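You operate a simulated robot arm through the tools that you are given. There is no shell and no other tool. Be economical: measure what you need, move in short steps, check, and stop when the job is done.

You run a simulated two-armed robot. Do the job below in one go: nothing can be reset, and whatever is moved stays where it is left.

Task
Cool and vent the wide analyser, then move its shield to the mat on the pump unit.
Fine: heater key off and HOT lamp out first; red switch off before the vent valve opens; leave the door latch and the dark door open, the power switch and ballast knob alone.

Only the result counts: the job must be done as asked and must still hold three seconds after the hand-in. Knocking over, shifting, dropping, spilling or breaking anything else fails it.

Robot
Two 7-joint arms with fingered hands on one trunk, on a base that drives. Base frame: it is fixed to the floor where the robot stands at the start and does not move with it; the origin is under the middle of the robot, x ahead of it, y to its left, z up. Readings come in mm, degrees, newtons and seconds.
The left shoulder is at the start at [60, 166, 952], the right one opposite. With the tool pointing down near the work surface each hand reaches from about 260 to 840 mm from the robot's upright axis, wherever it stands, measured 20 degrees to its own side. Places, roughly: ballast knob [400, -200, 500]; dark door [700, -400, 1100]; door latch [600, -200, 1000]; heater key [700, -200, 1000]; mat on the pump unit [500, -100, 700]; power switch [600, -100, 1000]; red switch [400, 0, 500]; vent valve [600, -100, 1100]; wide analyser [1000, -500, 1000]. Payload 5 kg a hand.
The tool frame of a hand sits at the grasp point between the pads (the TCP): z along the fingers, y along the line on which they close. The tips reach 32 mm beyond it. The gripper opens to 160 mm. The gripper's body begins 89 mm behind the TCP. The gripper is a hand of 3 fingers: y runs from the thumb to the fingers, the wrist lies at [0, 0, -267] in the tool frame, and closing takes about 1.5 s.
Orientation is that of the tool frame in the base frame, as a unit quaternion [x, y, z, w]. With the fingers straight down and closing along the base's y, the tool's x points along the base's -x, its y along +y and its z along -z.

Tools
- The arms move only by the tool servo_tool. It takes "left_increments", "right_increments" or both (then of equal length, played together; a hand with none holds still); each is a list of rows, each a list of 6 numbers: the shift along the tool's x, y, z in mm, then the turn, a rotation vector about the tool's x, y, z in degrees. In form: [[dx, dy, dz, rx, ry, rz], ...]. A call has 1 to 10 rows; each row is the pose to reach, as a shift and turn from the pose commanded when the call began, along the tool's axes at that moment. "left_fingers" and "right_fingers" are, for a hand that has rows, the closure, from 0 (fully open) to 1 (shut), set as the call begins (left out, the last holds). A row lasts 0.2 s, in which the tool goes at most 50 mm and 8.6 degrees; a call with a longer step from one row to the next is refused whole, and so is a gripper value outside its range. Where a pose cannot be reached the arm comes as near as it can. A force on the tool above 90 N (or 10 N above the force at the start of the call, whichever is more), or a blocked arm, ends the call early, and 0.2 s more pass. The fingers move at their own pace (about 45 mm/s each) and stop on an object; they squeeze with about 26 N. The grip force told is the motor's: it shows also when the fingers shut on nothing. Time passes only in rows, and 0.2 s behind the last, so rows that repeat a pose let the fingers close. The reply holds the time, the measured pose of the TCP, the force on the tool along the base axes, the opening and the grip force, in the units named above and with some noise, with the torque about the TCP (base axes, N m) and any sound that the robot's microphone picked up, and new pictures: "pictures" is both (left out), scene, wrist or none (wrist: the cameras of the hands that moved).
- Cameras (640 x 400 px; columns grow to the right, rows downward): "scene" is now at [39.2, -38.3, 1580.3]; the picture's right is [-0.54, -0.84, -0.00], its down [-0.68, 0.44, -0.59] and it looks along [0.50, -0.32, -0.81] (base axes); focal length 248 px, centre (320, 200). "left" rides on the left gripper at [-65, -4, -116] in its tool frame; the picture's right is [0.06, -1.00, 0.00], its down [0.87, 0.05, -0.49] and it looks along [0.49, 0.03, 0.87] (tool axes); focal length 261 px, centre (320, 200). "right" rides on the right gripper at [65, -4, -116] in its tool frame; the picture's right is [0.06, 1.00, 0.00], its down [-0.87, 0.05, -0.49] and it looks along [-0.49, 0.03, 0.87] (tool axes); focal length 261 px, centre (320, 200). There is no depth. A picture from a camera that has moved, and an enlarged one, comes with that camera's place and axes in the base frame and with its lens. The place of the scene camera against the robot may be out by one fixed shift of up to 12 mm in any direction.
- lift_body(by): slides the trunk up (or, below 0, down) by that many mm; the arms and the scene camera ride with it, the base frame stays. It gives what a move gives, with no picture.
- base_move(legs): drives the robot by 1 to 6 legs, each [ahead, turn to the left] in mm and degrees, along the robot's own axes; the way and the turn of a leg run together, so that a leg with both is an arc; at most 1500 mm and 180 degrees a leg. The arms and the cameras ride along, it lands a little off, and it stops where it bumps. It gives what a move gives, and a new picture of the scene camera.
- move_fingers(finger1, finger2, thumb_bend, hand): sets how far each is bent, from 0 (flat) to 1 (curled in); at 0.3 the hand is open as for a grip, at 0.7 the pads meet at the TCP. One left out holds its place. A second passes; each finger stops where it meets its share of the squeeze, and holds until it gets a number again. A gripper value or a shape takes the hand back. It gives what a move gives, with no picture; readings hold the bend of each and the force on the fingers (four entries, about 0 where the hand has none), thumb and palm.
- preshape(shape, hand): the hand has 3 fingers and takes this shape, open, in about a second: jaw (thumb against the fingers, like two jaws); tri (thumb and two fingers); tip (a fingertip pinch); poke (one finger out to press); point (the index stretched); flat (the hand flat); cup (the hand cupped); fist (a fist). The gripper value then closes the fingers along that shape, each until it touches; the sizes above hold for jaw. It gives what a move gives, with no picture.
- pan_tilt(pan, tilt): turns the head with the scene camera to pan (to the left, within 86 degrees either way) and tilt (down, from -29 to 69), counted from straight ahead of the robot. It gives what a move gives, and a new picture of the scene camera.
- zoom(camera, box): a new picture of the part [left, top, right, bottom] of that camera's present view, enlarged. No time passes.
- sign_off(): hands the job in; it is judged then, once.

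Go step by step. Nothing tells you exact positions but the pictures and the camera data: compare them with the known pose of the tool, close in by small moves and look again before you grip or let go. The budget is 120 turns and 260 pictures, counting those below and the enlarged ones. Unless the task says otherwise, let go and move clear before handing in.

The tools are called after "Call:" as a command line: name --argument value ..., lists and objects as JSON in quotes. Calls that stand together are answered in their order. servo_tool: Moves the arms, as the interface text tells. Its arguments: {"type":"object","properties":{"left_increments":{"type":"array","items":{"type":"array","items":{"type":"number"}}},"left_fingers":{"type":"number"},"right_increments":{"type":"array","items":{"type":"array","items":{"type":"number"}}},"right_fingers":{"type":"number"},"pictures":{"type":"string","enum":["both","scene","wrist","none"]}},"required":[]} The other tools are called the same way: lift_body (by) slides the trunk up or down; preshape (shape, hand) gives the hand a shape; move_fingers (finger1, finger2, thumb_bend, hand) moves the fingers one by one; base_move (legs) drives the base; pan_tilt (pan, tilt) turns the head that bears the scene camera; zoom (camera, box) takes an enlarged picture of a part of a camera's view; sign_off () hands the job in.

At the start:

```text
time: 0.0
left_eef_pos: [530.4, -47.4, 1231.1]
left_tool_rot: [0.0, 1.0, 0.0, 0.0]
left_force: [0.4, -0.3, 0.0]
left_torque: [0.01, 0.01, 0.0]
left_gripper_width: 159.6
left_gripper_force: 0.1
left_shape: jaw
left_bend: [0.3, 0.3, 0.3]
left_finger forces: [0.0, 0.0, 0.1, 0.0, 0.0, 0.1]
right_eef_pos: [437.2, -465.0, 1233.4]
right_tool_rot: [0.0, 1.0, 0.0, 0.0]
right_force: [-0.3, 0.6, -1.2]
right_torque: [0.0, 0.0, 0.0]
right_gripper_width: 160.0
right_gripper_force: 0.0
right_shape: jaw
right_bend: [0.3, 0.3, 0.3]
right_finger forces: [0.1, 0.1, 0.0, 0.0, 0.1, 0.0]
trunk travel left (down, up): [-500.0, 90.0]
robot x, y, heading: [0.7, -4.2, -0.0]
head pan, tilt: [-32.9, 53.6]
```

scene: 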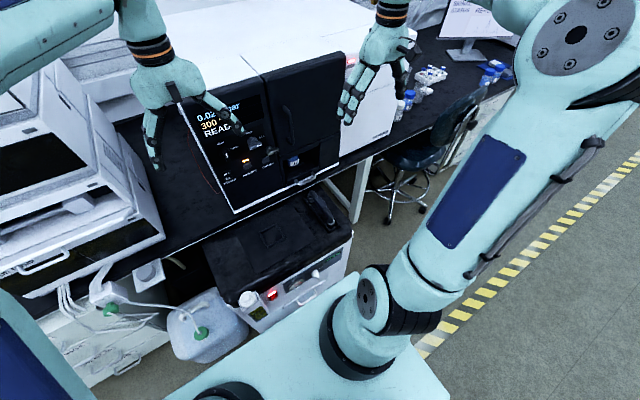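
right: 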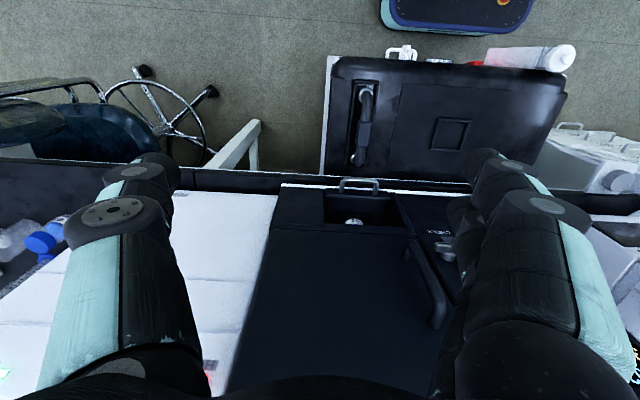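
left: 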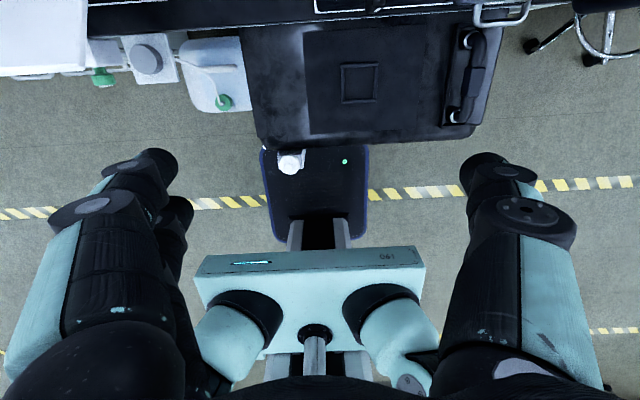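

The analyser's front panel with its display is ahead and to the right, partly hidden by the hands, and the pump unit is on the floor below the bench. I'll enlarge the panel and the pump first.

Call:
zoom --camera "scene" --box '[160, 50, 360, 210]'

Call:
zoom --camera "scene" --box '[200, 180, 370, 330]'

Call:
zoom --camera "right" --box '[260, 20, 640, 260]'

```text
2.50 times, centred on (260, 130) of scene
camera zoom: at [39.2, -38.3, 1580.3], right [-0.54, -0.84, 0.0], down [-0.68, 0.44, -0.59], along [0.5, -0.32, -0.81], focal length 619 px, centre (470, 375)
```

zoom: 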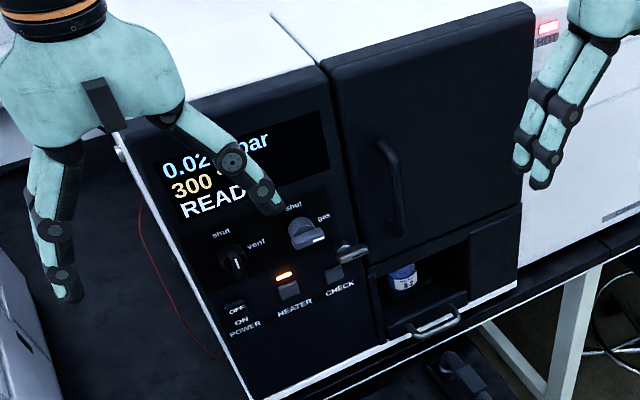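

```text
2.67 times, centred on (285, 255) of scene
camera zoom: at [39.2, -38.3, 1580.3], right [-0.54, -0.84, 0.0], down [-0.68, 0.44, -0.59], along [0.5, -0.32, -0.81], focal length 661 px, centre (413, 53)
```

zoom: 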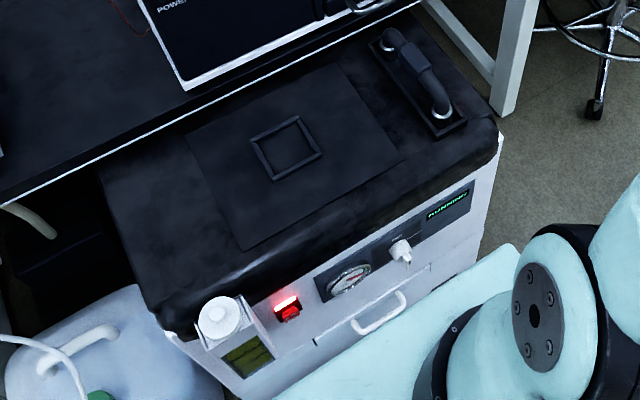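

```text
1.67 times, centred on (450, 140) of right
camera zoom: at [371.0, -469.0, 1350.6], right [-0.06, 1.0, 0.0], down [0.87, 0.05, 0.49], along [0.49, 0.03, -0.87], focal length 434 px, centre (103, 300)
```

zoom: 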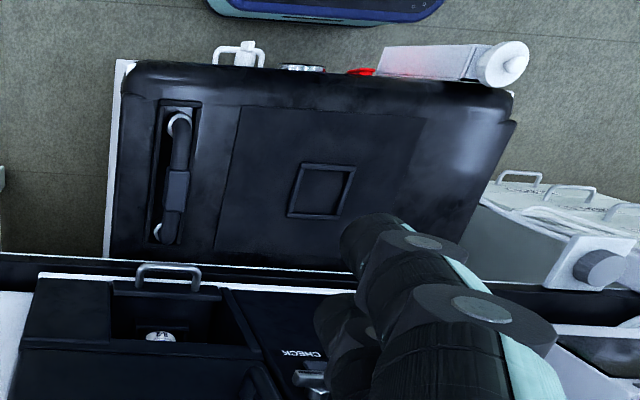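

The panel has a shut/vent knob, a shut/gas knob, a HEATER key with an orange lamp, a CHECK key, a power rocker and a latch lever beside the dark door. I'll pull the left hand clear to see the whole panel.

Call:
servo_tool --left_increments '[[40, 30, 0, 0, 0, 0], [80, 60, 0, 0, 0, 0], [110, 100, 0, 0, 0, 0], [130, 140, 0, 0, 0, 0], [140, 180, 0, 0, 0, 0], [140, 220, 0, 0, 0, 0]]' --pictures "scene"

Call:
zoom --camera "scene" --box '[180, 50, 280, 210]'

Call:
zoom --camera "scene" --box '[250, 40, 400, 180]'

```text
time: 1.4
left_eef_pos: [390.1, 171.7, 1229.0]
left_tool_rot: [0.0, 1.0, 0.001, 0.0]
left_force: [0.9, 0.3, 0.4]
left_torque: [-0.02, -0.01, 0.02]
left_gripper_width: 160.0
left_gripper_force: 0.1
left_shape: jaw
left_bend: [0.3, 0.3, 0.3]
left_finger forces: [0.1, 0.0, 0.0, 0.0, 0.1, 0.0]
right_eef_pos: [436.7, -463.4, 1234.7]
right_tool_rot: [0.0, 1.0, 0.0, -0.001]
right_force: [-0.8, 0.6, 0.1]
right_torque: [-0.03, 0.01, 0.02]
right_gripper_width: 159.9
right_gripper_force: 0.0
right_shape: jaw
right_bend: [0.3, 0.3, 0.3]
right_finger forces: [0.1, 0.0, 0.0, 0.1, 0.1, 0.0]
trunk travel left (down, up): [-500.0, 90.0]
robot x, y, heading: [-4.2, 0.7, 0.1]
head pan, tilt: [-32.9, 53.6]
camera scene: at [39.1, -37.4, 1580.3], right [-0.54, -0.84, 0.0], down [-0.68, 0.44, -0.59], along [0.5, -0.32, -0.8], focal length 248 px, centre (320, 200)
```

scene: 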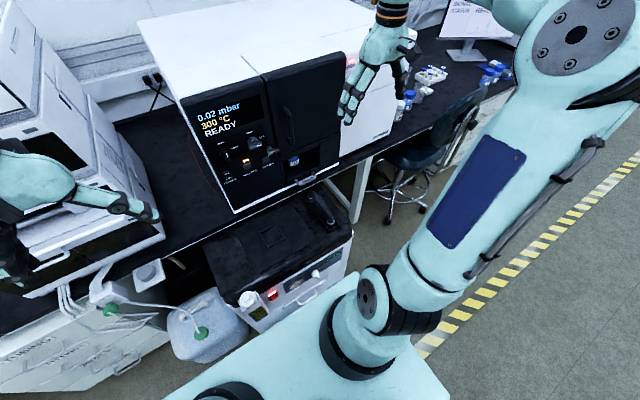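

```text
2.50 times, centred on (230, 130) of scene
camera zoom: at [39.1, -37.4, 1580.3], right [-0.54, -0.84, 0.0], down [-0.68, 0.44, -0.59], along [0.5, -0.32, -0.8], focal length 619 px, centre (545, 375)
```

zoom: 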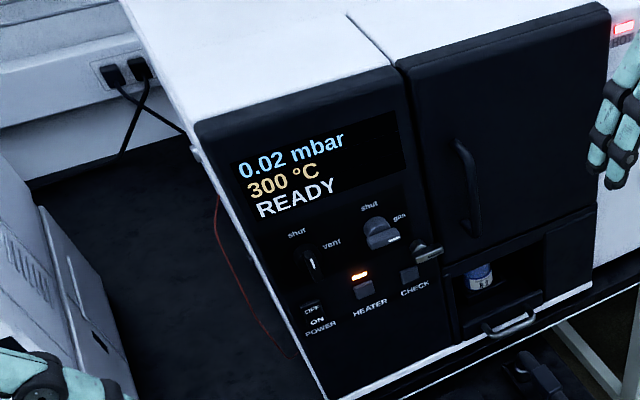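

```text
2.86 times, centred on (325, 110) of scene
camera zoom: at [39.1, -37.4, 1580.3], right [-0.54, -0.84, 0.0], down [-0.68, 0.44, -0.59], along [0.5, -0.32, -0.8], focal length 708 px, centre (306, 457)
```

zoom: 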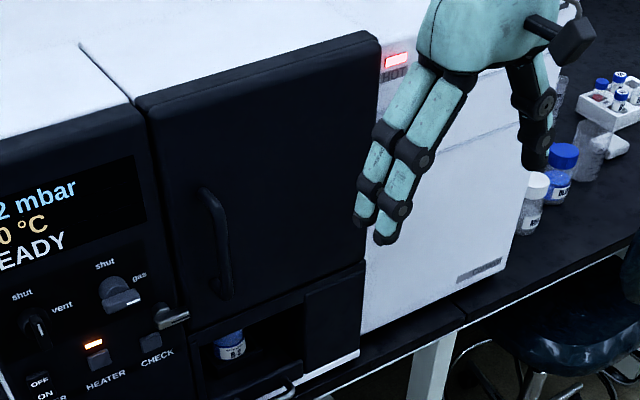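

The panel reads 0.02 mbar, 300 °C, READY, and the red HOT lamp is lit to the right of the door. I'll turn the right hand to point forward so that its camera sees the panel head on.

Call:
servo_tool --right_increments '[[8, 25, 8, 0, -8.5, 0], [16, 50, 16, 0, -17, 0], [24, 75, 24, 0, -25.5, 0], [32, 100, 32, 0, -34, 0], [40, 125, 40, 0, -42.5, 0], [48, 150, 48, 0, -51, 0], [56, 175, 56, 0, -59.5, 0], [64, 200, 64, 0, -68, 0], [72, 225, 72, 0, -76.5, 0], [80, 250, 80, 0, -85, 0]]'

```text
time: 3.6
left_eef_pos: [389.6, 174.8, 1229.2]
left_tool_rot: [-0.001, 1.0, -0.002, 0.001]
left_force: [-0.2, 2.2, 0.4]
left_torque: [-0.13, -0.04, -0.03]
left_gripper_width: 159.9
left_gripper_force: 0.0
left_shape: jaw
left_bend: [0.3, 0.3, 0.3]
left_finger forces: [0.1, 0.0, 0.0, 0.1, 0.0, 0.0]
right_eef_pos: [429.5, -182.6, 1358.9]
right_tool_rot: [0.001, 0.74, -0.002, 0.672]
right_force: [0.6, 2.1, -0.6]
right_torque: [-0.03, 0.0, -0.18]
right_gripper_width: 160.0
right_gripper_force: 0.1
right_shape: jaw
right_bend: [0.3, 0.3, 0.3]
right_finger forces: [0.0, 0.1, 0.0, 0.0, 0.1, 0.1]
right hand out of reach, approached as far as the arm can: row 6, 7, 8, 9, 10
trunk travel left (down, up): [-500.0, 90.0]
robot x, y, heading: [3.4, -0.5, 0.2]
head pan, tilt: [-32.9, 53.6]
camera scene: at [37.3, -33.3, 1580.4], right [-0.54, -0.84, 0.0], down [-0.68, 0.44, -0.6], along [0.5, -0.32, -0.8], focal length 248 px, centre (320, 200)
camera right: at [308.2, -186.4, 1307.0], right [0.0, 1.0, -0.06], down [-0.41, 0.06, 0.91], along [0.91, 0.03, 0.41], focal length 261 px, centre (320, 200)
```

scene: 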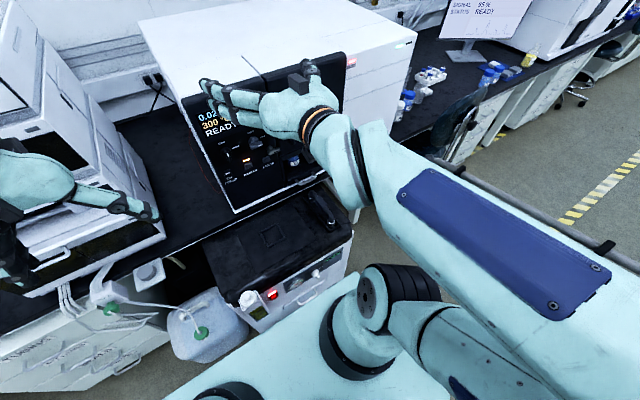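
right: 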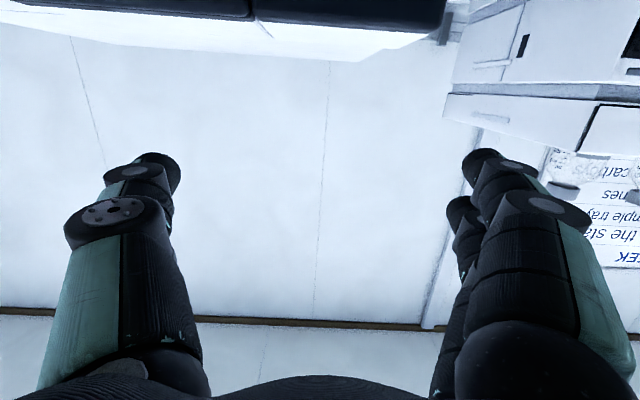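

The hand was too near the shoulder for that pose, so it stopped short. I'll back the base by 250 mm; the floor behind looked clear.

Call:
base_move --legs '[[-250, 0]]'

Call:
pan_tilt --pan -18 --tilt 38

```text
time: 5.4
left_eef_pos: [137.4, 170.3, 1229.8]
left_tool_rot: [0.001, 1.0, 0.0, 0.001]
left_force: [-0.5, -0.4, 0.9]
left_torque: [0.0, -0.03, -0.02]
left_gripper_width: 160.0
left_gripper_force: 0.1
left_shape: jaw
left_bend: [0.3, 0.3, 0.3]
left_finger forces: [0.1, 0.0, 0.1, 0.0, 0.1, 0.0]
right_eef_pos: [176.7, -186.2, 1357.3]
right_tool_rot: [0.0, 0.74, 0.0, 0.672]
right_force: [-0.2, 0.4, 0.4]
right_torque: [0.04, 0.02, -0.05]
right_gripper_width: 160.2
right_gripper_force: 0.1
right_shape: jaw
right_bend: [0.3, 0.3, 0.3]
right_finger forces: [0.0, 0.1, 0.1, 0.1, 0.0, 0.1]
trunk travel left (down, up): [-500.0, 90.0]
robot x, y, heading: [-253.2, 2.8, -0.3]
head pan, tilt: [-32.9, 53.6]
camera scene: at [-215.2, -38.0, 1580.3], right [-0.54, -0.84, 0.0], down [-0.67, 0.44, -0.59], along [0.5, -0.32, -0.8], focal length 248 px, centre (320, 200)
```

scene: 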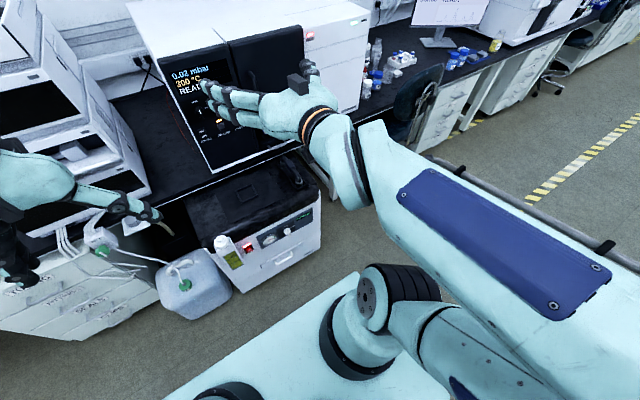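

```text
time: 6.2
left_eef_pos: [137.4, 170.6, 1227.8]
left_tool_rot: [0.001, 1.0, 0.0, 0.0]
left_force: [0.2, -0.3, 0.2]
left_torque: [-0.02, -0.02, 0.02]
left_gripper_width: 159.7
left_gripper_force: 0.0
left_shape: jaw
left_bend: [0.3, 0.3, 0.3]
left_finger forces: [0.1, 0.0, 0.1, 0.0, 0.0, 0.1]
right_eef_pos: [178.1, -187.5, 1357.8]
right_tool_rot: [0.001, 0.741, 0.0, 0.671]
right_force: [-0.5, 0.7, -0.7]
right_torque: [0.02, 0.01, 0.02]
right_gripper_width: 160.0
right_gripper_force: 0.1
right_shape: jaw
right_bend: [0.3, 0.3, 0.3]
right_finger forces: [0.0, 0.0, 0.0, 0.1, 0.1, 0.0]
trunk travel left (down, up): [-500.0, 90.0]
robot x, y, heading: [-250.8, -2.0, -0.2]
head pan, tilt: [-18.0, 38.0]
camera scene: at [-193.6, -24.8, 1602.1], right [-0.31, -0.95, 0.0], down [-0.59, 0.19, -0.79], along [0.75, -0.25, -0.62], focal length 248 px, centre (320, 200)
```

scene: 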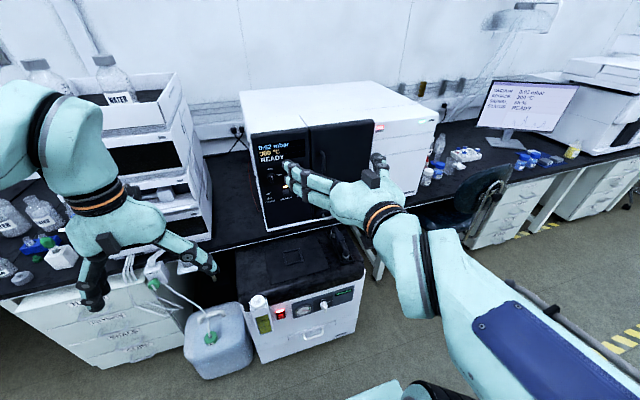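

The base moved cleanly and the panel is free. I'll lower the right hand to the height of the controls, well short of the panel, and look through its camera.

Call:
servo_tool --right_increments '[[48, 5, 0, 0, 0, 0], [96, 10, 0, 0, 0, 0], [144, 15, 0, 0, 0, 0], [192, 20, 10, 0, 0, 0], [240, 25, 20, 0, 0, 0], [288, 30, 30, 0, -3, 0], [320, 35, 60, 0, -5.5, 0], [340, 40, 90, 0, -5.5, 0]]'

```text
time: 7.4
left_eef_pos: [139.1, 170.7, 1228.2]
left_tool_rot: [0.001, 1.0, 0.0, 0.0]
left_force: [1.1, -0.3, -0.3]
left_torque: [0.04, 0.02, -0.03]
left_gripper_width: 159.9
left_gripper_force: 0.1
left_shape: jaw
left_bend: [0.3, 0.3, 0.3]
left_finger forces: [0.0, 0.1, 0.1, 0.0, 0.1, 0.0]
right_eef_pos: [226.6, 18.0, 1277.0]
right_tool_rot: [0.012, 0.709, 0.195, 0.678]
right_force: [0.2, -0.1, 0.6]
right_torque: [-0.01, 0.0, 0.0]
right_gripper_width: 159.8
right_gripper_force: 0.1
right_shape: jaw
right_bend: [0.3, 0.3, 0.3]
right_finger forces: [0.0, 0.1, 0.0, 0.0, 0.1, 0.0]
right hand out of reach, approached as far as the arm can: row 1, 2, 3, 4, 5, 6
trunk travel left (down, up): [-500.0, 90.0]
robot x, y, heading: [-255.4, -1.4, -0.1]
head pan, tilt: [-18.0, 38.0]
stopped in row 6 (right hand): the arm was blocked; the commanded pose is now the measured one
camera scene: at [-192.8, -24.0, 1602.2], right [-0.31, -0.95, 0.0], down [-0.59, 0.19, -0.79], along [0.75, -0.24, -0.62], focal length 248 px, centre (320, 200)
camera right: at [111.0, 3.1, 1215.8], right [-0.25, 0.94, 0.23], down [-0.42, -0.32, 0.85], along [0.87, 0.12, 0.47], focal length 261 px, centre (320, 200)
```

scene: 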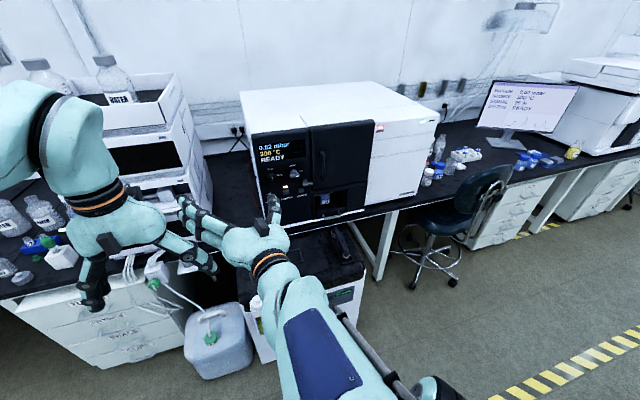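
right: 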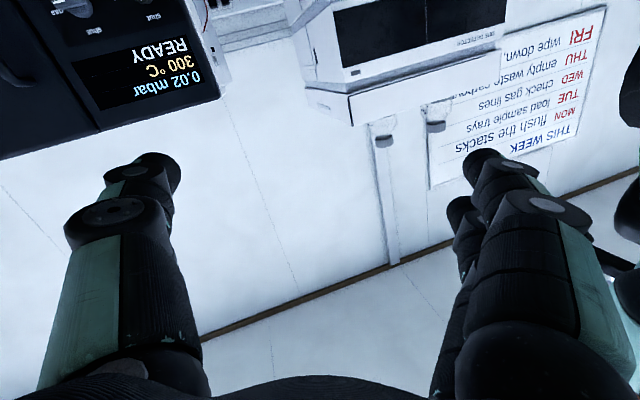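

The arm jammed because the wrist was too near the shoulder. I'll push it forward and to the right, straightening the orientation, and then lower it.

Call:
servo_tool --right_increments '[[-11, -35, 25, 2.5, -0.4, -2.8], [-22, -70, 50, 5, -0.9, -5.6], [-32, -103, 75, 7.5, -1.3, -8.5], [-43, -137, 100, 10, -1.7, -11.3], [-54, -170, 125, 12.4, -2.2, -14], [-64, -206, 149, 14.9, -2.6, -16.9]]' --pictures "none"

```text
time: 8.1
left_eef_pos: [138.2, 171.6, 1229.7]
left_tool_rot: [0.001, 1.0, 0.0, 0.001]
left_force: [-0.3, -0.2, 0.2]
left_torque: [0.01, 0.0, -0.02]
left_gripper_width: 159.8
left_gripper_force: 0.0
left_shape: jaw
left_bend: [0.3, 0.3, 0.3]
left_finger forces: [0.0, 0.0, 0.0, 0.0, 0.0, 0.0]
right_eef_pos: [228.3, 50.0, 1306.6]
right_tool_rot: [-0.063, 0.686, 0.207, 0.694]
right_force: [-0.5, -0.3, 0.3]
right_torque: [-0.01, 0.0, -0.01]
right_gripper_width: 159.9
right_gripper_force: 0.0
right_shape: jaw
right_bend: [0.3, 0.3, 0.3]
right_finger forces: [0.0, 0.0, 0.0, 0.0, 0.1, 0.1]
trunk travel left (down, up): [-500.0, 90.0]
robot x, y, heading: [-253.2, 1.1, -0.2]
head pan, tilt: [-18.0, 38.0]
stopped in row 3 (right hand): the arm was blocked; the commanded pose is now the measured one
```

It is still blocked when turning, so I'll try a plain push straight ahead first.

Call:
servo_tool --right_increments '[[0, -5, 25, 0, 0, 0], [0, -10, 50, 0, 0, 0], [0, -20, 80, 0, 0, 0], [0, -30, 110, 0, 0, 0], [0, -40, 140, 0, 0, 0], [0, -50, 170, 0, 0, 0], [0, -60, 200, 0, 0, 0]]' --pictures "scene"

```text
time: 8.6
left_eef_pos: [137.1, 180.4, 1226.5]
left_tool_rot: [-0.008, 1.0, 0.004, -0.005]
left_force: [-30.4, 26.4, -6.8]
left_torque: [-2.04, -2.57, -0.89]
left_gripper_width: 159.8
left_gripper_force: 0.1
left_shape: jaw
left_bend: [0.3, 0.3, 0.3]
left_finger forces: [0.0, 0.1, 0.1, 0.0, 0.0, 0.0]
right_eef_pos: [225.2, 80.5, 1316.7]
right_tool_rot: [-0.072, 0.68, 0.241, 0.689]
right_force: [30.3, -26.8, 6.8]
right_torque: [0.32, 0.39, 0.23]
right_gripper_width: 159.4
right_gripper_force: 0.1
right_shape: jaw
right_bend: [0.31, 0.35, 0.3]
right_finger forces: [0.0, 0.1, 0.0, 0.1, 0.0, 0.1]
trunk travel left (down, up): [-500.0, 90.0]
robot x, y, heading: [-253.3, -0.3, -0.3]
head pan, tilt: [-18.0, 38.0]
stopped in row 2 (left hand): the force on the tool passed its limit at 102 N (the readings are from after the stop); the commanded pose is now the measured one
camera scene: at [-193.5, -24.8, 1602.2], right [-0.31, -0.95, 0.0], down [-0.59, 0.19, -0.79], along [0.75, -0.24, -0.62], focal length 248 px, centre (320, 200)
```

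scene: 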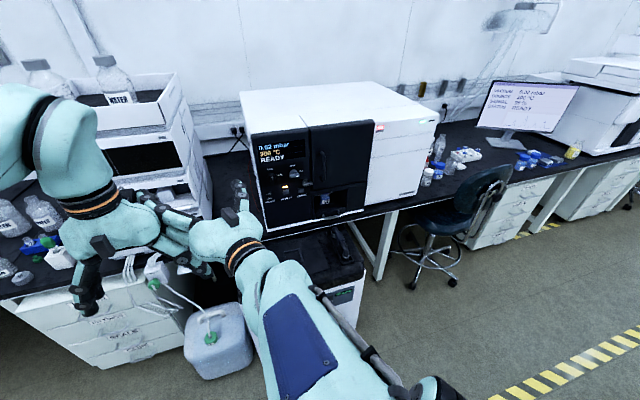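

The right arm drifted into the left hand. I'll take the left hand away to the left and test a small rightward move of the right arm.

Call:
servo_tool --left_increments '[[0, 30, 0, 0, 0, 0], [0, 60, 0, 0, 0, 0], [0, 90, 0, 0, 0, 0], [0, 120, 0, 0, 0, 0], [0, 150, 0, 0, 0, 0], [0, 180, 0, 0, 0, 0]]' --pictures "none"

Call:
servo_tool --right_increments '[[0, -15, 0, 0, 0, 0], [0, -30, 0, 0, 0, 0], [0, -45, 0, 0, 0, 0]]' --pictures "scene"

```text
time: 10.0
left_eef_pos: [135.6, 358.1, 1230.4]
left_tool_rot: [-0.006, 1.0, 0.003, -0.002]
left_force: [-0.5, 1.2, -0.1]
left_torque: [0.02, 0.0, 0.04]
left_gripper_width: 159.8
left_gripper_force: 0.0
left_shape: jaw
left_bend: [0.3, 0.3, 0.3]
left_finger forces: [0.1, 0.1, 0.1, 0.0, 0.0, 0.0]
right_eef_pos: [222.8, 84.8, 1316.2]
right_tool_rot: [-0.078, 0.679, 0.243, 0.688]
right_force: [0.0, -0.4, -0.1]
right_torque: [-0.01, 0.01, 0.03]
right_gripper_width: 160.0
right_gripper_force: 0.0
right_shape: jaw
right_bend: [0.3, 0.3, 0.3]
right_finger forces: [0.1, 0.0, 0.0, 0.0, 0.0, 0.1]
trunk travel left (down, up): [-500.0, 90.0]
robot x, y, heading: [-255.1, -0.1, 0.1]
head pan, tilt: [-18.0, 38.0]
```

```text
time: 10.8
left_eef_pos: [135.2, 357.7, 1230.3]
left_tool_rot: [-0.006, 1.0, 0.003, -0.003]
left_force: [-0.8, -0.3, 0.0]
left_torque: [0.01, 0.02, 0.0]
left_gripper_width: 159.7
left_gripper_force: 0.0
left_shape: jaw
left_bend: [0.3, 0.3, 0.3]
left_finger forces: [0.0, 0.0, 0.0, 0.0, 0.1, 0.0]
right_eef_pos: [245.2, 43.7, 1305.2]
right_tool_rot: [-0.076, 0.679, 0.242, 0.689]
right_force: [0.0, 0.3, -0.2]
right_torque: [0.01, -0.02, 0.05]
right_gripper_width: 159.8
right_gripper_force: 0.1
right_shape: jaw
right_bend: [0.3, 0.3, 0.3]
right_finger forces: [0.0, 0.1, 0.1, 0.0, 0.0, 0.1]
trunk travel left (down, up): [-500.0, 90.0]
robot x, y, heading: [-254.3, -2.1, -0.0]
head pan, tilt: [-18.0, 38.0]
camera scene: at [-193.2, -24.6, 1602.2], right [-0.31, -0.95, 0.0], down [-0.59, 0.19, -0.79], along [0.75, -0.25, -0.62], focal length 248 px, centre (320, 200)
```

scene: 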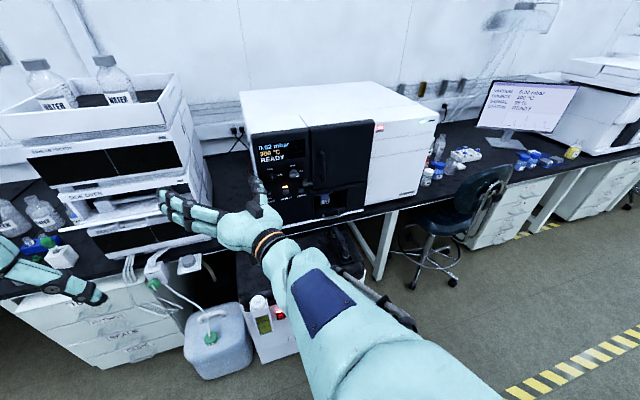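

That worked. I'll carry on ahead and to the right without turning.

Call:
servo_tool --right_increments '[[-5, -23, 11, 0, 0, 0], [-9, -47, 22, 0, 0, 0], [-14, -70, 32, 0, 0, 0], [-18, -93, 43, 0, 0, 0], [-23, -117, 54, 0, 0, 0], [-28, -140, 65, 0, 0, 0], [-32, -163, 75, 0, 0, 0], [-37, -187, 86, 0, 0, 0], [-41, -210, 97, 0, 0, 0]]' --pictures "scene"

```text
time: 12.8
left_eef_pos: [137.1, 356.2, 1230.1]
left_tool_rot: [-0.005, 1.0, 0.003, -0.002]
left_force: [0.5, 0.1, 0.1]
left_torque: [0.04, 0.06, 0.0]
left_gripper_width: 160.0
left_gripper_force: 0.0
left_shape: jaw
left_bend: [0.3, 0.3, 0.3]
left_finger forces: [0.2, 0.0, 0.0, 0.0, 0.0, 0.1]
right_eef_pos: [424.8, -106.5, 1304.6]
right_tool_rot: [-0.079, 0.679, 0.243, 0.688]
right_force: [0.8, 0.7, 0.1]
right_torque: [0.02, 0.02, 0.01]
right_gripper_width: 160.0
right_gripper_force: 0.1
right_shape: jaw
right_bend: [0.3, 0.3, 0.3]
right_finger forces: [0.0, 0.0, 0.1, 0.0, 0.0, 0.1]
trunk travel left (down, up): [-500.0, 90.0]
robot x, y, heading: [-249.3, 3.0, -0.1]
head pan, tilt: [-18.0, 38.0]
camera scene: at [-192.7, -24.9, 1602.1], right [-0.31, -0.95, 0.0], down [-0.59, 0.19, -0.79], along [0.75, -0.24, -0.62], focal length 248 px, centre (320, 200)
```

scene: 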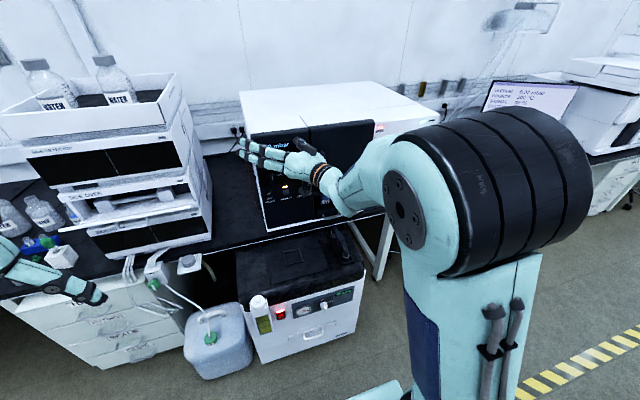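

The right hand is now well placed. I'll straighten it and lower it to the height of the controls, then look.

Call:
servo_tool --right_increments '[[26, -10, -9, 2.9, 0.1, -1.5], [51, -20, -17, 5.8, 0.2, -3], [77, -30, -26, 8.7, 0.3, -4.5], [103, -40, -35, 11.6, 0.4, -6], [128, -51, -43, 14.4, 0.4, -7.6], [154, -61, -52, 17.3, 0.5, -9.1], [180, -71, -61, 20.2, 0.6, -10.6], [205, -81, -69, 23.1, 0.7, -12.1], [231, -91, -78, 26, 0.8, -13.6]]'

```text
time: 14.8
left_eef_pos: [136.2, 357.7, 1231.2]
left_tool_rot: [-0.007, 1.0, 0.003, -0.003]
left_force: [0.0, -1.0, -0.4]
left_torque: [-0.01, -0.03, 0.0]
left_gripper_width: 160.0
left_gripper_force: 0.1
left_shape: jaw
left_bend: [0.3, 0.3, 0.3]
left_finger forces: [0.0, 0.0, 0.0, 0.1, 0.0, 0.0]
right_eef_pos: [386.3, -164.3, 1054.5]
right_tool_rot: [-0.003, 0.707, 0.002, 0.707]
right_force: [-0.5, 0.1, 0.6]
right_torque: [0.01, 0.03, 0.01]
right_gripper_width: 159.9
right_gripper_force: 0.1
right_shape: jaw
right_bend: [0.3, 0.3, 0.3]
right_finger forces: [0.1, 0.0, 0.1, 0.0, 0.0, 0.0]
trunk travel left (down, up): [-500.0, 90.0]
robot x, y, heading: [-254.2, 3.2, -0.0]
head pan, tilt: [-18.0, 38.0]
camera scene: at [-193.0, -24.0, 1602.3], right [-0.31, -0.95, 0.0], down [-0.59, 0.19, -0.79], along [0.75, -0.25, -0.62], focal length 248 px, centre (320, 200)
camera right: at [270.3, -168.8, 990.1], right [0.0, 1.0, -0.06], down [-0.49, 0.05, 0.87], along [0.87, 0.04, 0.49], focal length 261 px, centre (320, 200)
```

scene: 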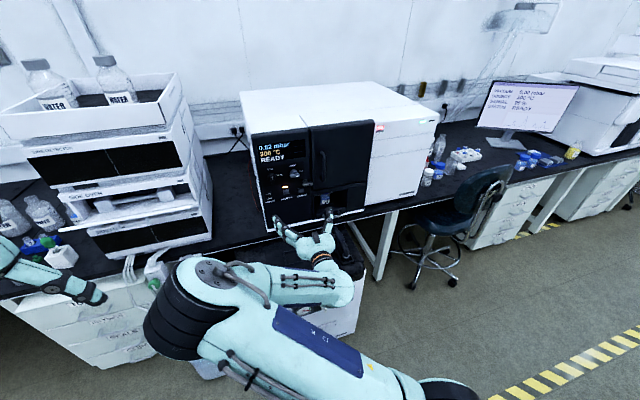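
right: 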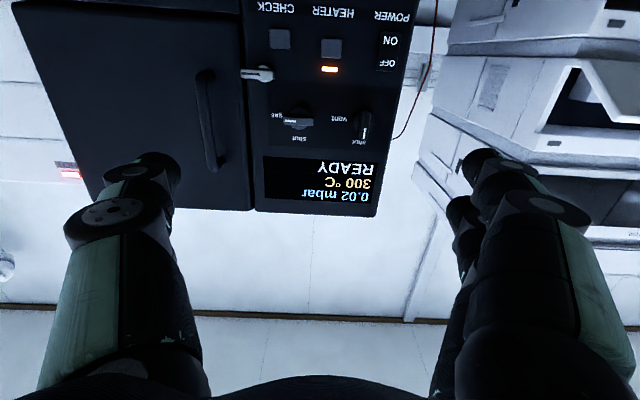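

The camera gives a clear, upside-down view of the panel; two-view measuring puts the heater key near [660, -150, 984]. I'll enlarge for details.

Call:
zoom --camera "right" --box '[170, 0, 430, 220]'

Call:
preshape --shape "poke" --hand "right"

Call:
zoom --camera "right" --box '[0, 0, 640, 400]'

Call:
zoom --camera "scene" --box '[230, 90, 400, 280]'

```text
1.82 times, centred on (300, 110) of right
camera zoom: at [270.3, -168.8, 990.1], right [0.0, 1.0, -0.06], down [-0.49, 0.05, 0.87], along [0.87, 0.04, 0.49], focal length 474 px, centre (356, 364)
```

zoom: 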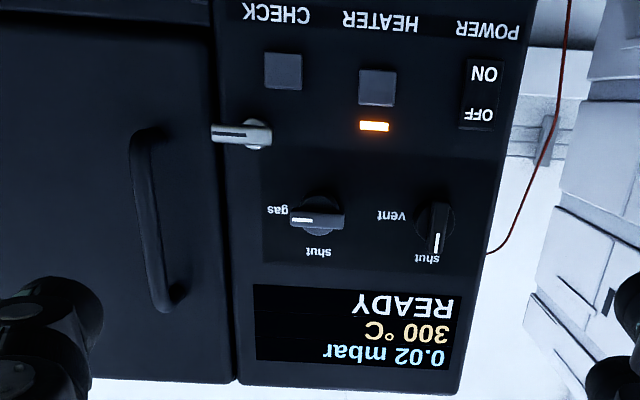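

```text
time: 15.7
left_eef_pos: [134.2, 356.1, 1229.6]
left_tool_rot: [-0.007, 1.0, 0.003, -0.002]
left_force: [0.3, 0.1, 0.8]
left_torque: [-0.05, 0.0, 0.0]
left_gripper_width: 160.1
left_gripper_force: 0.1
left_shape: jaw
left_bend: [0.3, 0.3, 0.3]
left_finger forces: [0.1, 0.0, 0.0, 0.0, 0.1, 0.0]
right_eef_pos: [386.3, -163.1, 1055.3]
right_tool_rot: [-0.002, 0.707, 0.001, 0.707]
right_force: [0.1, 0.3, -0.4]
right_torque: [-0.01, 0.02, 0.03]
right_gripper_width: 0.1
right_gripper_force: 0.0
right_shape: poke
right_bend: [1.0, 1.0, 0.46]
right_finger forces: [0.1, 0.0, 0.0, 0.0, 0.1, 0.0]
trunk travel left (down, up): [-500.0, 90.0]
robot x, y, heading: [-256.3, 0.3, -0.4]
head pan, tilt: [-18.0, 38.0]
```

```text
1.00 times, centred on (320, 200) of right (not enlarged: the box is as wide or as high as the picture)
camera zoom: at [270.2, -169.1, 990.4], right [0.0, 1.0, -0.06], down [-0.49, 0.05, 0.87], along [0.87, 0.04, 0.49], focal length 261 px, centre (320, 200)
```

zoom: 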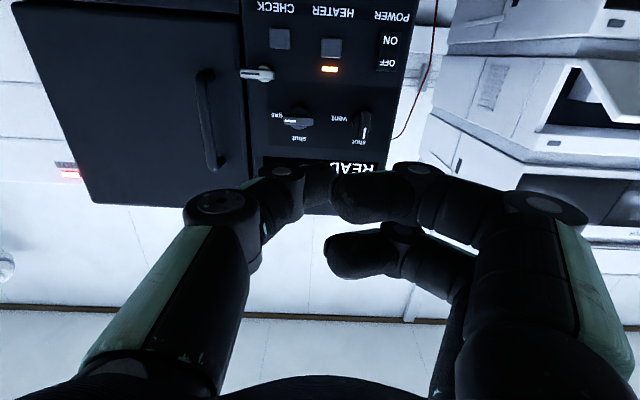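

```text
2.11 times, centred on (315, 185) of scene
camera zoom: at [-193.3, -24.6, 1602.2], right [-0.31, -0.95, 0.0], down [-0.59, 0.19, -0.79], along [0.75, -0.25, -0.62], focal length 522 px, centre (330, 232)
```

zoom: 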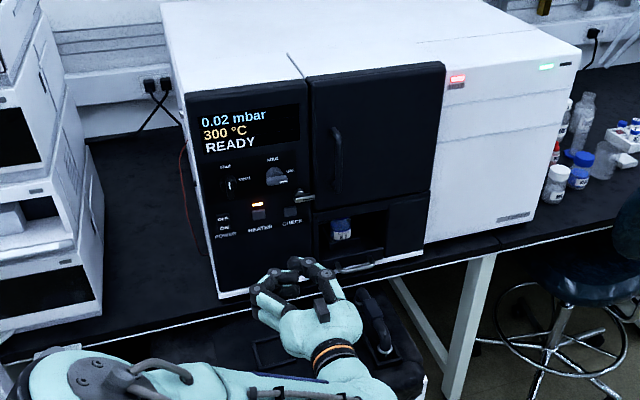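

The vent pointer is at shut and the gas pointer at gas, which I leave alone. The poke shape isn't clearly one finger, so I'll try the point shape.

Call:
preshape --shape "point" --hand "right"

Call:
zoom --camera "right" --box '[0, 0, 640, 400]'

Call:
zoom --camera "scene" --box '[250, 180, 370, 300]'

```text
time: 16.6
left_eef_pos: [135.5, 358.2, 1229.2]
left_tool_rot: [-0.006, 1.0, 0.002, -0.003]
left_force: [0.3, -0.9, -0.1]
left_torque: [-0.03, 0.0, 0.02]
left_gripper_width: 160.0
left_gripper_force: 0.2
left_shape: jaw
left_bend: [0.3, 0.3, 0.3]
left_finger forces: [0.0, 0.0, 0.1, 0.0, 0.1, 0.0]
right_eef_pos: [386.0, -164.7, 1053.6]
right_tool_rot: [-0.002, 0.707, 0.002, 0.707]
right_force: [0.0, 0.8, -0.2]
right_torque: [0.03, 0.04, -0.03]
right_gripper_width: 0.0
right_gripper_force: 0.0
right_shape: point
right_bend: [0.38, 1.0, 0.42]
right_finger forces: [0.0, 0.0, 0.1, 0.1, 0.0, 0.1]
trunk travel left (down, up): [-500.0, 90.0]
robot x, y, heading: [-247.2, -1.0, -0.2]
head pan, tilt: [-18.0, 38.0]
```

```text
1.00 times, centred on (320, 200) of right (not enlarged: the box is as wide or as high as the picture)
camera zoom: at [270.2, -169.0, 990.4], right [0.0, 1.0, -0.06], down [-0.49, 0.05, 0.87], along [0.87, 0.04, 0.49], focal length 261 px, centre (320, 200)
```

zoom: 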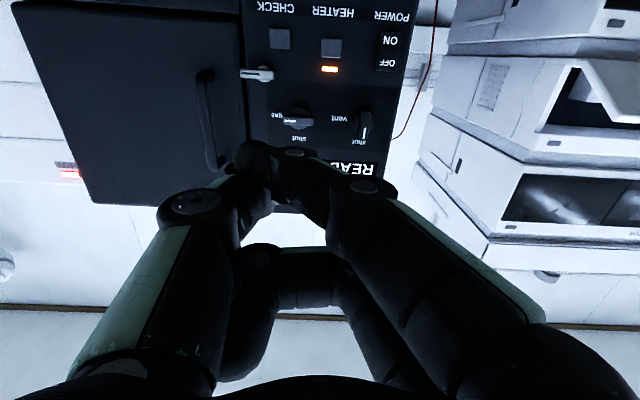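

```text
3.33 times, centred on (310, 240) of scene
camera zoom: at [-193.2, -24.6, 1602.2], right [-0.31, -0.95, 0.0], down [-0.59, 0.19, -0.79], along [0.75, -0.25, -0.62], focal length 826 px, centre (353, 67)
```

zoom: 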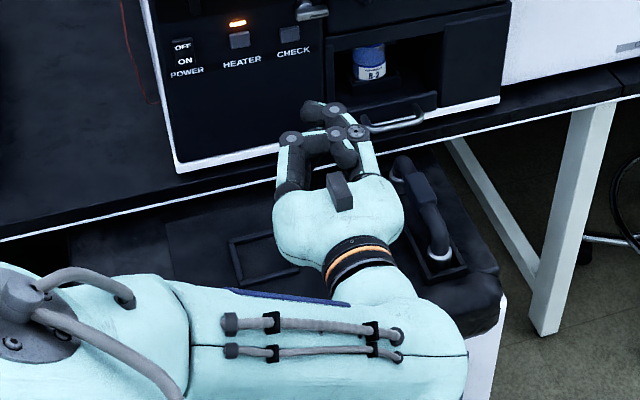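

The pointing finger's tip isn't obvious either. I'll use the tip pinch, closed, as a blunt poker, since its tip lies on the tool axis.

Call:
preshape --shape "tip" --hand "right"

Call:
servo_tool --right_increments '[[0, 0, 0, 0, 0, 0], [15, 3, 20, 0, 0, 0], [30, 6, 40, 0, 0, 0], [45, 9, 60, 0, 0, 0], [60, 12, 80, 0, 0, 0], [68, 15, 100, 0, 0, 0], [68, 15, 120, 0, 0, 0], [68, 15, 120, 0, 0, 0], [68, 15, 120, 0, 0, 0]]' --right_fingers 1

Call:
zoom --camera "scene" --box '[230, 140, 370, 280]'

```text
time: 17.5
left_eef_pos: [135.4, 357.3, 1229.9]
left_tool_rot: [-0.006, 1.0, 0.002, -0.003]
left_force: [-0.2, -0.1, -0.6]
left_torque: [0.02, -0.02, 0.01]
left_gripper_width: 159.8
left_gripper_force: 0.0
left_shape: jaw
left_bend: [0.3, 0.3, 0.3]
left_finger forces: [0.1, 0.0, 0.0, 0.0, 0.0, 0.0]
right_eef_pos: [385.3, -164.7, 1053.8]
right_tool_rot: [-0.003, 0.707, 0.002, 0.707]
right_force: [0.4, 0.3, -0.9]
right_torque: [0.0, -0.01, 0.03]
right_gripper_width: 159.7
right_gripper_force: 0.0
right_shape: tip
right_bend: [0.3, 0.3, 0.3]
right_finger forces: [0.1, 0.0, 0.1, 0.1, 0.0, 0.0]
trunk travel left (down, up): [-500.0, 90.0]
robot x, y, heading: [-249.7, 1.4, -0.2]
head pan, tilt: [-18.0, 38.0]
```

```text
time: 19.5
left_eef_pos: [135.7, 357.5, 1229.7]
left_tool_rot: [-0.006, 1.0, 0.003, -0.003]
left_force: [0.9, -0.2, 0.0]
left_torque: [-0.01, -0.02, 0.01]
left_gripper_width: 159.9
left_gripper_force: 0.1
left_shape: jaw
left_bend: [0.3, 0.3, 0.3]
left_finger forces: [0.0, 0.0, 0.1, 0.1, 0.0, 0.0]
right_eef_pos: [503.9, -151.0, 988.2]
right_tool_rot: [-0.002, 0.707, 0.002, 0.707]
right_force: [0.0, 1.0, 0.1]
right_torque: [0.02, -0.01, 0.0]
right_gripper_width: 0.1
right_gripper_force: 2.5
right_shape: tip
right_bend: [0.64, 0.64, 0.66]
right_finger forces: [0.1, 0.0, 0.1, 0.0, 0.0, 0.0]
trunk travel left (down, up): [-500.0, 90.0]
robot x, y, heading: [-249.8, -0.4, 0.0]
head pan, tilt: [-18.0, 38.0]
camera scene: at [-193.2, -24.6, 1602.2], right [-0.31, -0.95, 0.0], down [-0.59, 0.19, -0.79], along [0.75, -0.25, -0.62], focal length 248 px, centre (320, 200)
camera right: at [388.5, -154.6, 923.5], right [0.0, 1.0, -0.06], down [-0.49, 0.05, 0.87], along [0.87, 0.04, 0.49], focal length 261 px, centre (320, 200)
```

scene: 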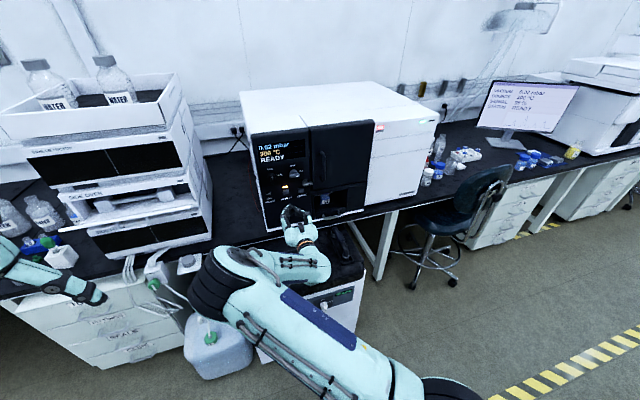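
right: 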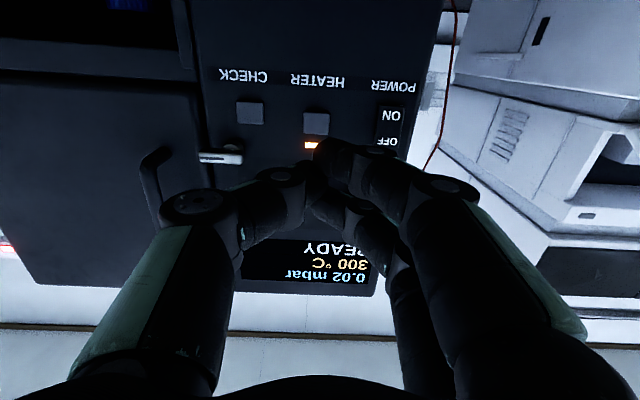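

```text
2.86 times, centred on (300, 210) of scene
camera zoom: at [-193.2, -24.6, 1602.2], right [-0.31, -0.95, 0.0], down [-0.59, 0.19, -0.79], along [0.75, -0.25, -0.62], focal length 708 px, centre (377, 171)
```

zoom: 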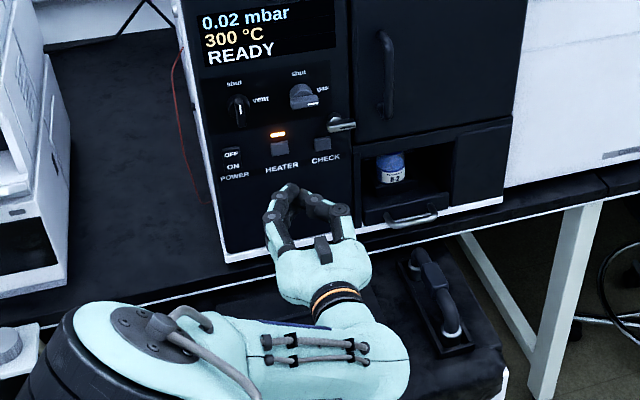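

The closed tips line up with the HEATER key at about [650, -151, 984]. I'll advance to just short of it.

Call:
servo_tool --right_increments '[[4, 0, 20, 0, 0, 0], [4, 0, 40, 0, 0, 0], [4, 0, 60, 0, 0, 0], [4, 0, 75, 0, 0, 0], [4, 0, 85, 0, 0, 0]]' --pictures "wrist"

Call:
zoom --camera "scene" --box '[240, 140, 340, 240]'

```text
time: 20.7
left_eef_pos: [135.5, 357.2, 1229.9]
left_tool_rot: [-0.006, 1.0, 0.002, -0.003]
left_force: [-0.3, 0.5, -0.6]
left_torque: [0.02, -0.04, 0.02]
left_gripper_width: 159.8
left_gripper_force: 0.1
left_shape: jaw
left_bend: [0.3, 0.3, 0.3]
left_finger forces: [0.0, 0.0, 0.1, 0.1, 0.0, 0.0]
right_eef_pos: [566.8, -133.3, 1005.9]
right_tool_rot: [-0.002, 0.708, 0.001, 0.707]
right_force: [-0.5, 0.1, -1.4]
right_torque: [-0.02, 0.02, 0.02]
right_gripper_width: 0.0
right_gripper_force: 26.3
right_shape: tip
right_bend: [0.65, 0.65, 0.67]
right_finger forces: [0.0, 0.1, 0.0, 0.1, 0.0, 0.0]
right hand out of reach, approached as far as the arm can: row 2, 3, 4, 5
trunk travel left (down, up): [-500.0, 90.0]
robot x, y, heading: [-252.9, 2.0, 0.1]
head pan, tilt: [-18.0, 38.0]
camera right: at [451.4, -137.7, 941.7], right [0.0, 1.0, -0.06], down [-0.49, 0.05, 0.87], along [0.87, 0.03, 0.49], focal length 261 px, centre (320, 200)
```

right: 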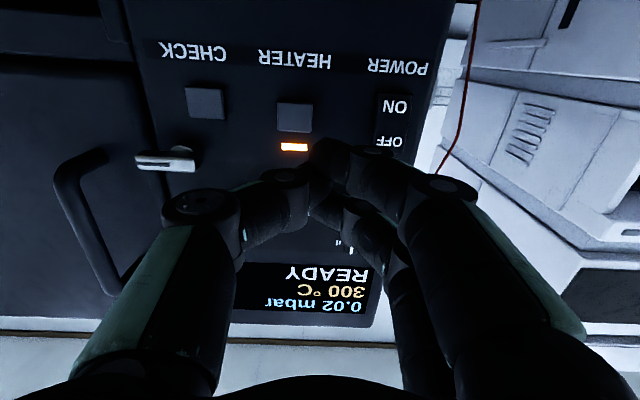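

```text
4.00 times, centred on (290, 190) of scene
camera zoom: at [-193.2, -24.5, 1602.2], right [-0.31, -0.95, 0.0], down [-0.59, 0.19, -0.79], along [0.75, -0.25, -0.62], focal length 991 px, centre (440, 240)
```

zoom: 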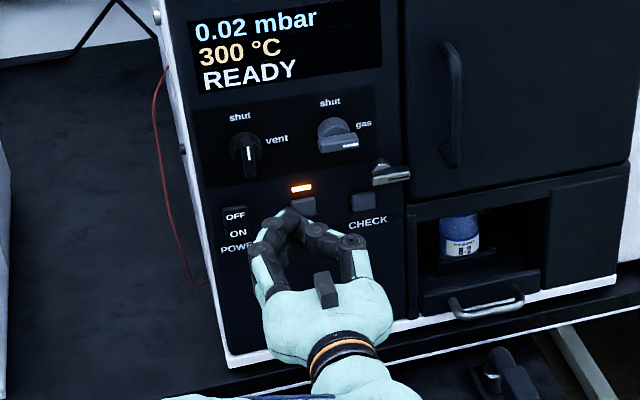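

The arm ran out of reach, so I'll retract the hand and drive the base 130 mm nearer. The key measures at [648, -153, 984].

Call:
servo_tool --right_increments '[[0, 0, -40, 0, 0, 0], [0, 0, -80, 0, 0, 0], [0, 0, -120, 0, 0, 0], [0, 0, -150, 0, 0, 0], [0, 0, -180, 0, 0, 0]]' --pictures "none"

Call:
base_move --legs '[[130, 0]]'

```text
time: 21.9
left_eef_pos: [134.4, 358.7, 1230.0]
left_tool_rot: [-0.006, 1.0, 0.003, -0.003]
left_force: [-0.2, 0.6, 0.0]
left_torque: [0.06, 0.0, 0.0]
left_gripper_width: 159.7
left_gripper_force: 0.0
left_shape: jaw
left_bend: [0.3, 0.3, 0.3]
left_finger forces: [0.0, 0.0, 0.0, 0.0, 0.0, 0.0]
right_eef_pos: [388.8, -134.2, 1004.8]
right_tool_rot: [-0.002, 0.707, 0.0, 0.707]
right_force: [-0.3, 0.7, 0.0]
right_torque: [-0.01, 0.0, 0.0]
right_gripper_width: 0.0
right_gripper_force: 26.0
right_shape: tip
right_bend: [0.65, 0.65, 0.67]
right_finger forces: [0.0, 0.0, 0.0, 0.0, 0.1, 0.0]
trunk travel left (down, up): [-500.0, 90.0]
robot x, y, heading: [-255.0, -0.3, -0.2]
head pan, tilt: [-18.0, 38.0]
```

```text
time: 23.2
left_eef_pos: [267.3, 357.2, 1229.4]
left_tool_rot: [-0.006, 1.0, 0.002, -0.004]
left_force: [-0.5, 0.7, 0.4]
left_torque: [0.01, 0.06, 0.0]
left_gripper_width: 160.0
left_gripper_force: 0.1
left_shape: jaw
left_bend: [0.3, 0.3, 0.3]
left_finger forces: [0.0, 0.1, 0.0, 0.0, 0.0, 0.1]
right_eef_pos: [519.4, -133.7, 1005.1]
right_tool_rot: [-0.002, 0.708, 0.001, 0.707]
right_force: [0.4, -0.6, -0.2]
right_torque: [0.01, -0.02, 0.03]
right_gripper_width: 0.0
right_gripper_force: 26.5
right_shape: tip
right_bend: [0.65, 0.65, 0.67]
right_finger forces: [0.1, 0.0, 0.0, 0.0, 0.0, 0.0]
trunk travel left (down, up): [-500.0, 90.0]
robot x, y, heading: [-125.9, -0.2, -0.2]
head pan, tilt: [-18.0, 38.0]
camera scene: at [-60.7, -24.7, 1602.1], right [-0.31, -0.95, 0.0], down [-0.59, 0.19, -0.79], along [0.75, -0.25, -0.62], focal length 248 px, centre (320, 200)
```

scene: 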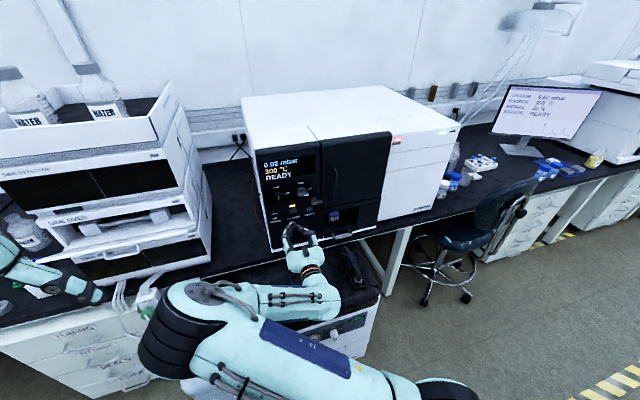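

The base is nearer. I'll align with the key and advance to near contact.

Call:
servo_tool --right_increments '[[11, -10, 15, 0, 0, 0], [21, -19, 30, 0, 0, 0], [21, -19, 50, 0, 0, 0], [21, -19, 70, 0, 0, 0], [21, -19, 80, 0, 0, 0]]' --pictures "wrist"

Call:
zoom --camera "scene" --box '[240, 140, 340, 240]'

```text
time: 24.4
left_eef_pos: [266.4, 356.2, 1229.6]
left_tool_rot: [-0.006, 1.0, 0.002, -0.003]
left_force: [1.0, -0.2, 0.5]
left_torque: [0.0, 0.0, 0.02]
left_gripper_width: 159.9
left_gripper_force: 0.1
left_shape: jaw
left_bend: [0.3, 0.3, 0.3]
left_finger forces: [0.1, 0.0, 0.0, 0.0, 0.1, 0.1]
right_eef_pos: [599.2, -152.1, 982.7]
right_tool_rot: [-0.003, 0.707, 0.001, 0.707]
right_force: [-0.5, 0.2, 0.3]
right_torque: [-0.01, -0.01, -0.01]
right_gripper_width: 0.2
right_gripper_force: 25.7
right_shape: tip
right_bend: [0.65, 0.65, 0.67]
right_finger forces: [0.0, 0.0, 0.0, 0.1, 0.0, 0.1]
trunk travel left (down, up): [-500.0, 90.0]
robot x, y, heading: [-121.3, 1.4, -0.2]
head pan, tilt: [-18.0, 38.0]
camera right: at [483.8, -157.0, 919.2], right [0.0, 1.0, -0.06], down [-0.49, 0.05, 0.87], along [0.87, 0.04, 0.49], focal length 261 px, centre (320, 200)
```

right: 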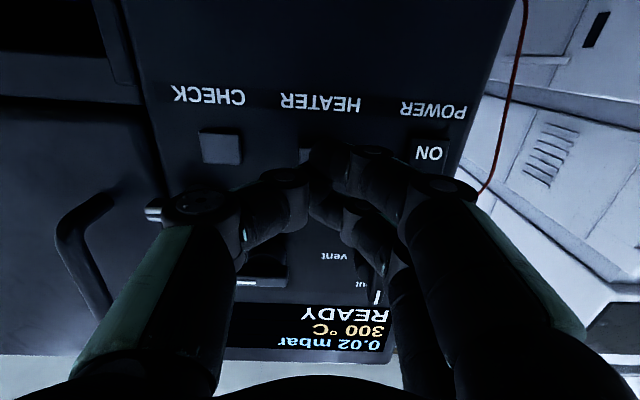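

```text
4.00 times, centred on (290, 190) of scene
camera zoom: at [-62.4, -24.8, 1602.2], right [-0.31, -0.95, 0.0], down [-0.59, 0.19, -0.79], along [0.75, -0.25, -0.62], focal length 991 px, centre (440, 240)
```

zoom: 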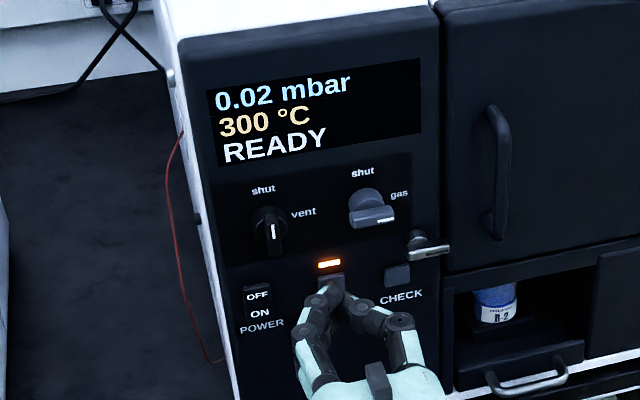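

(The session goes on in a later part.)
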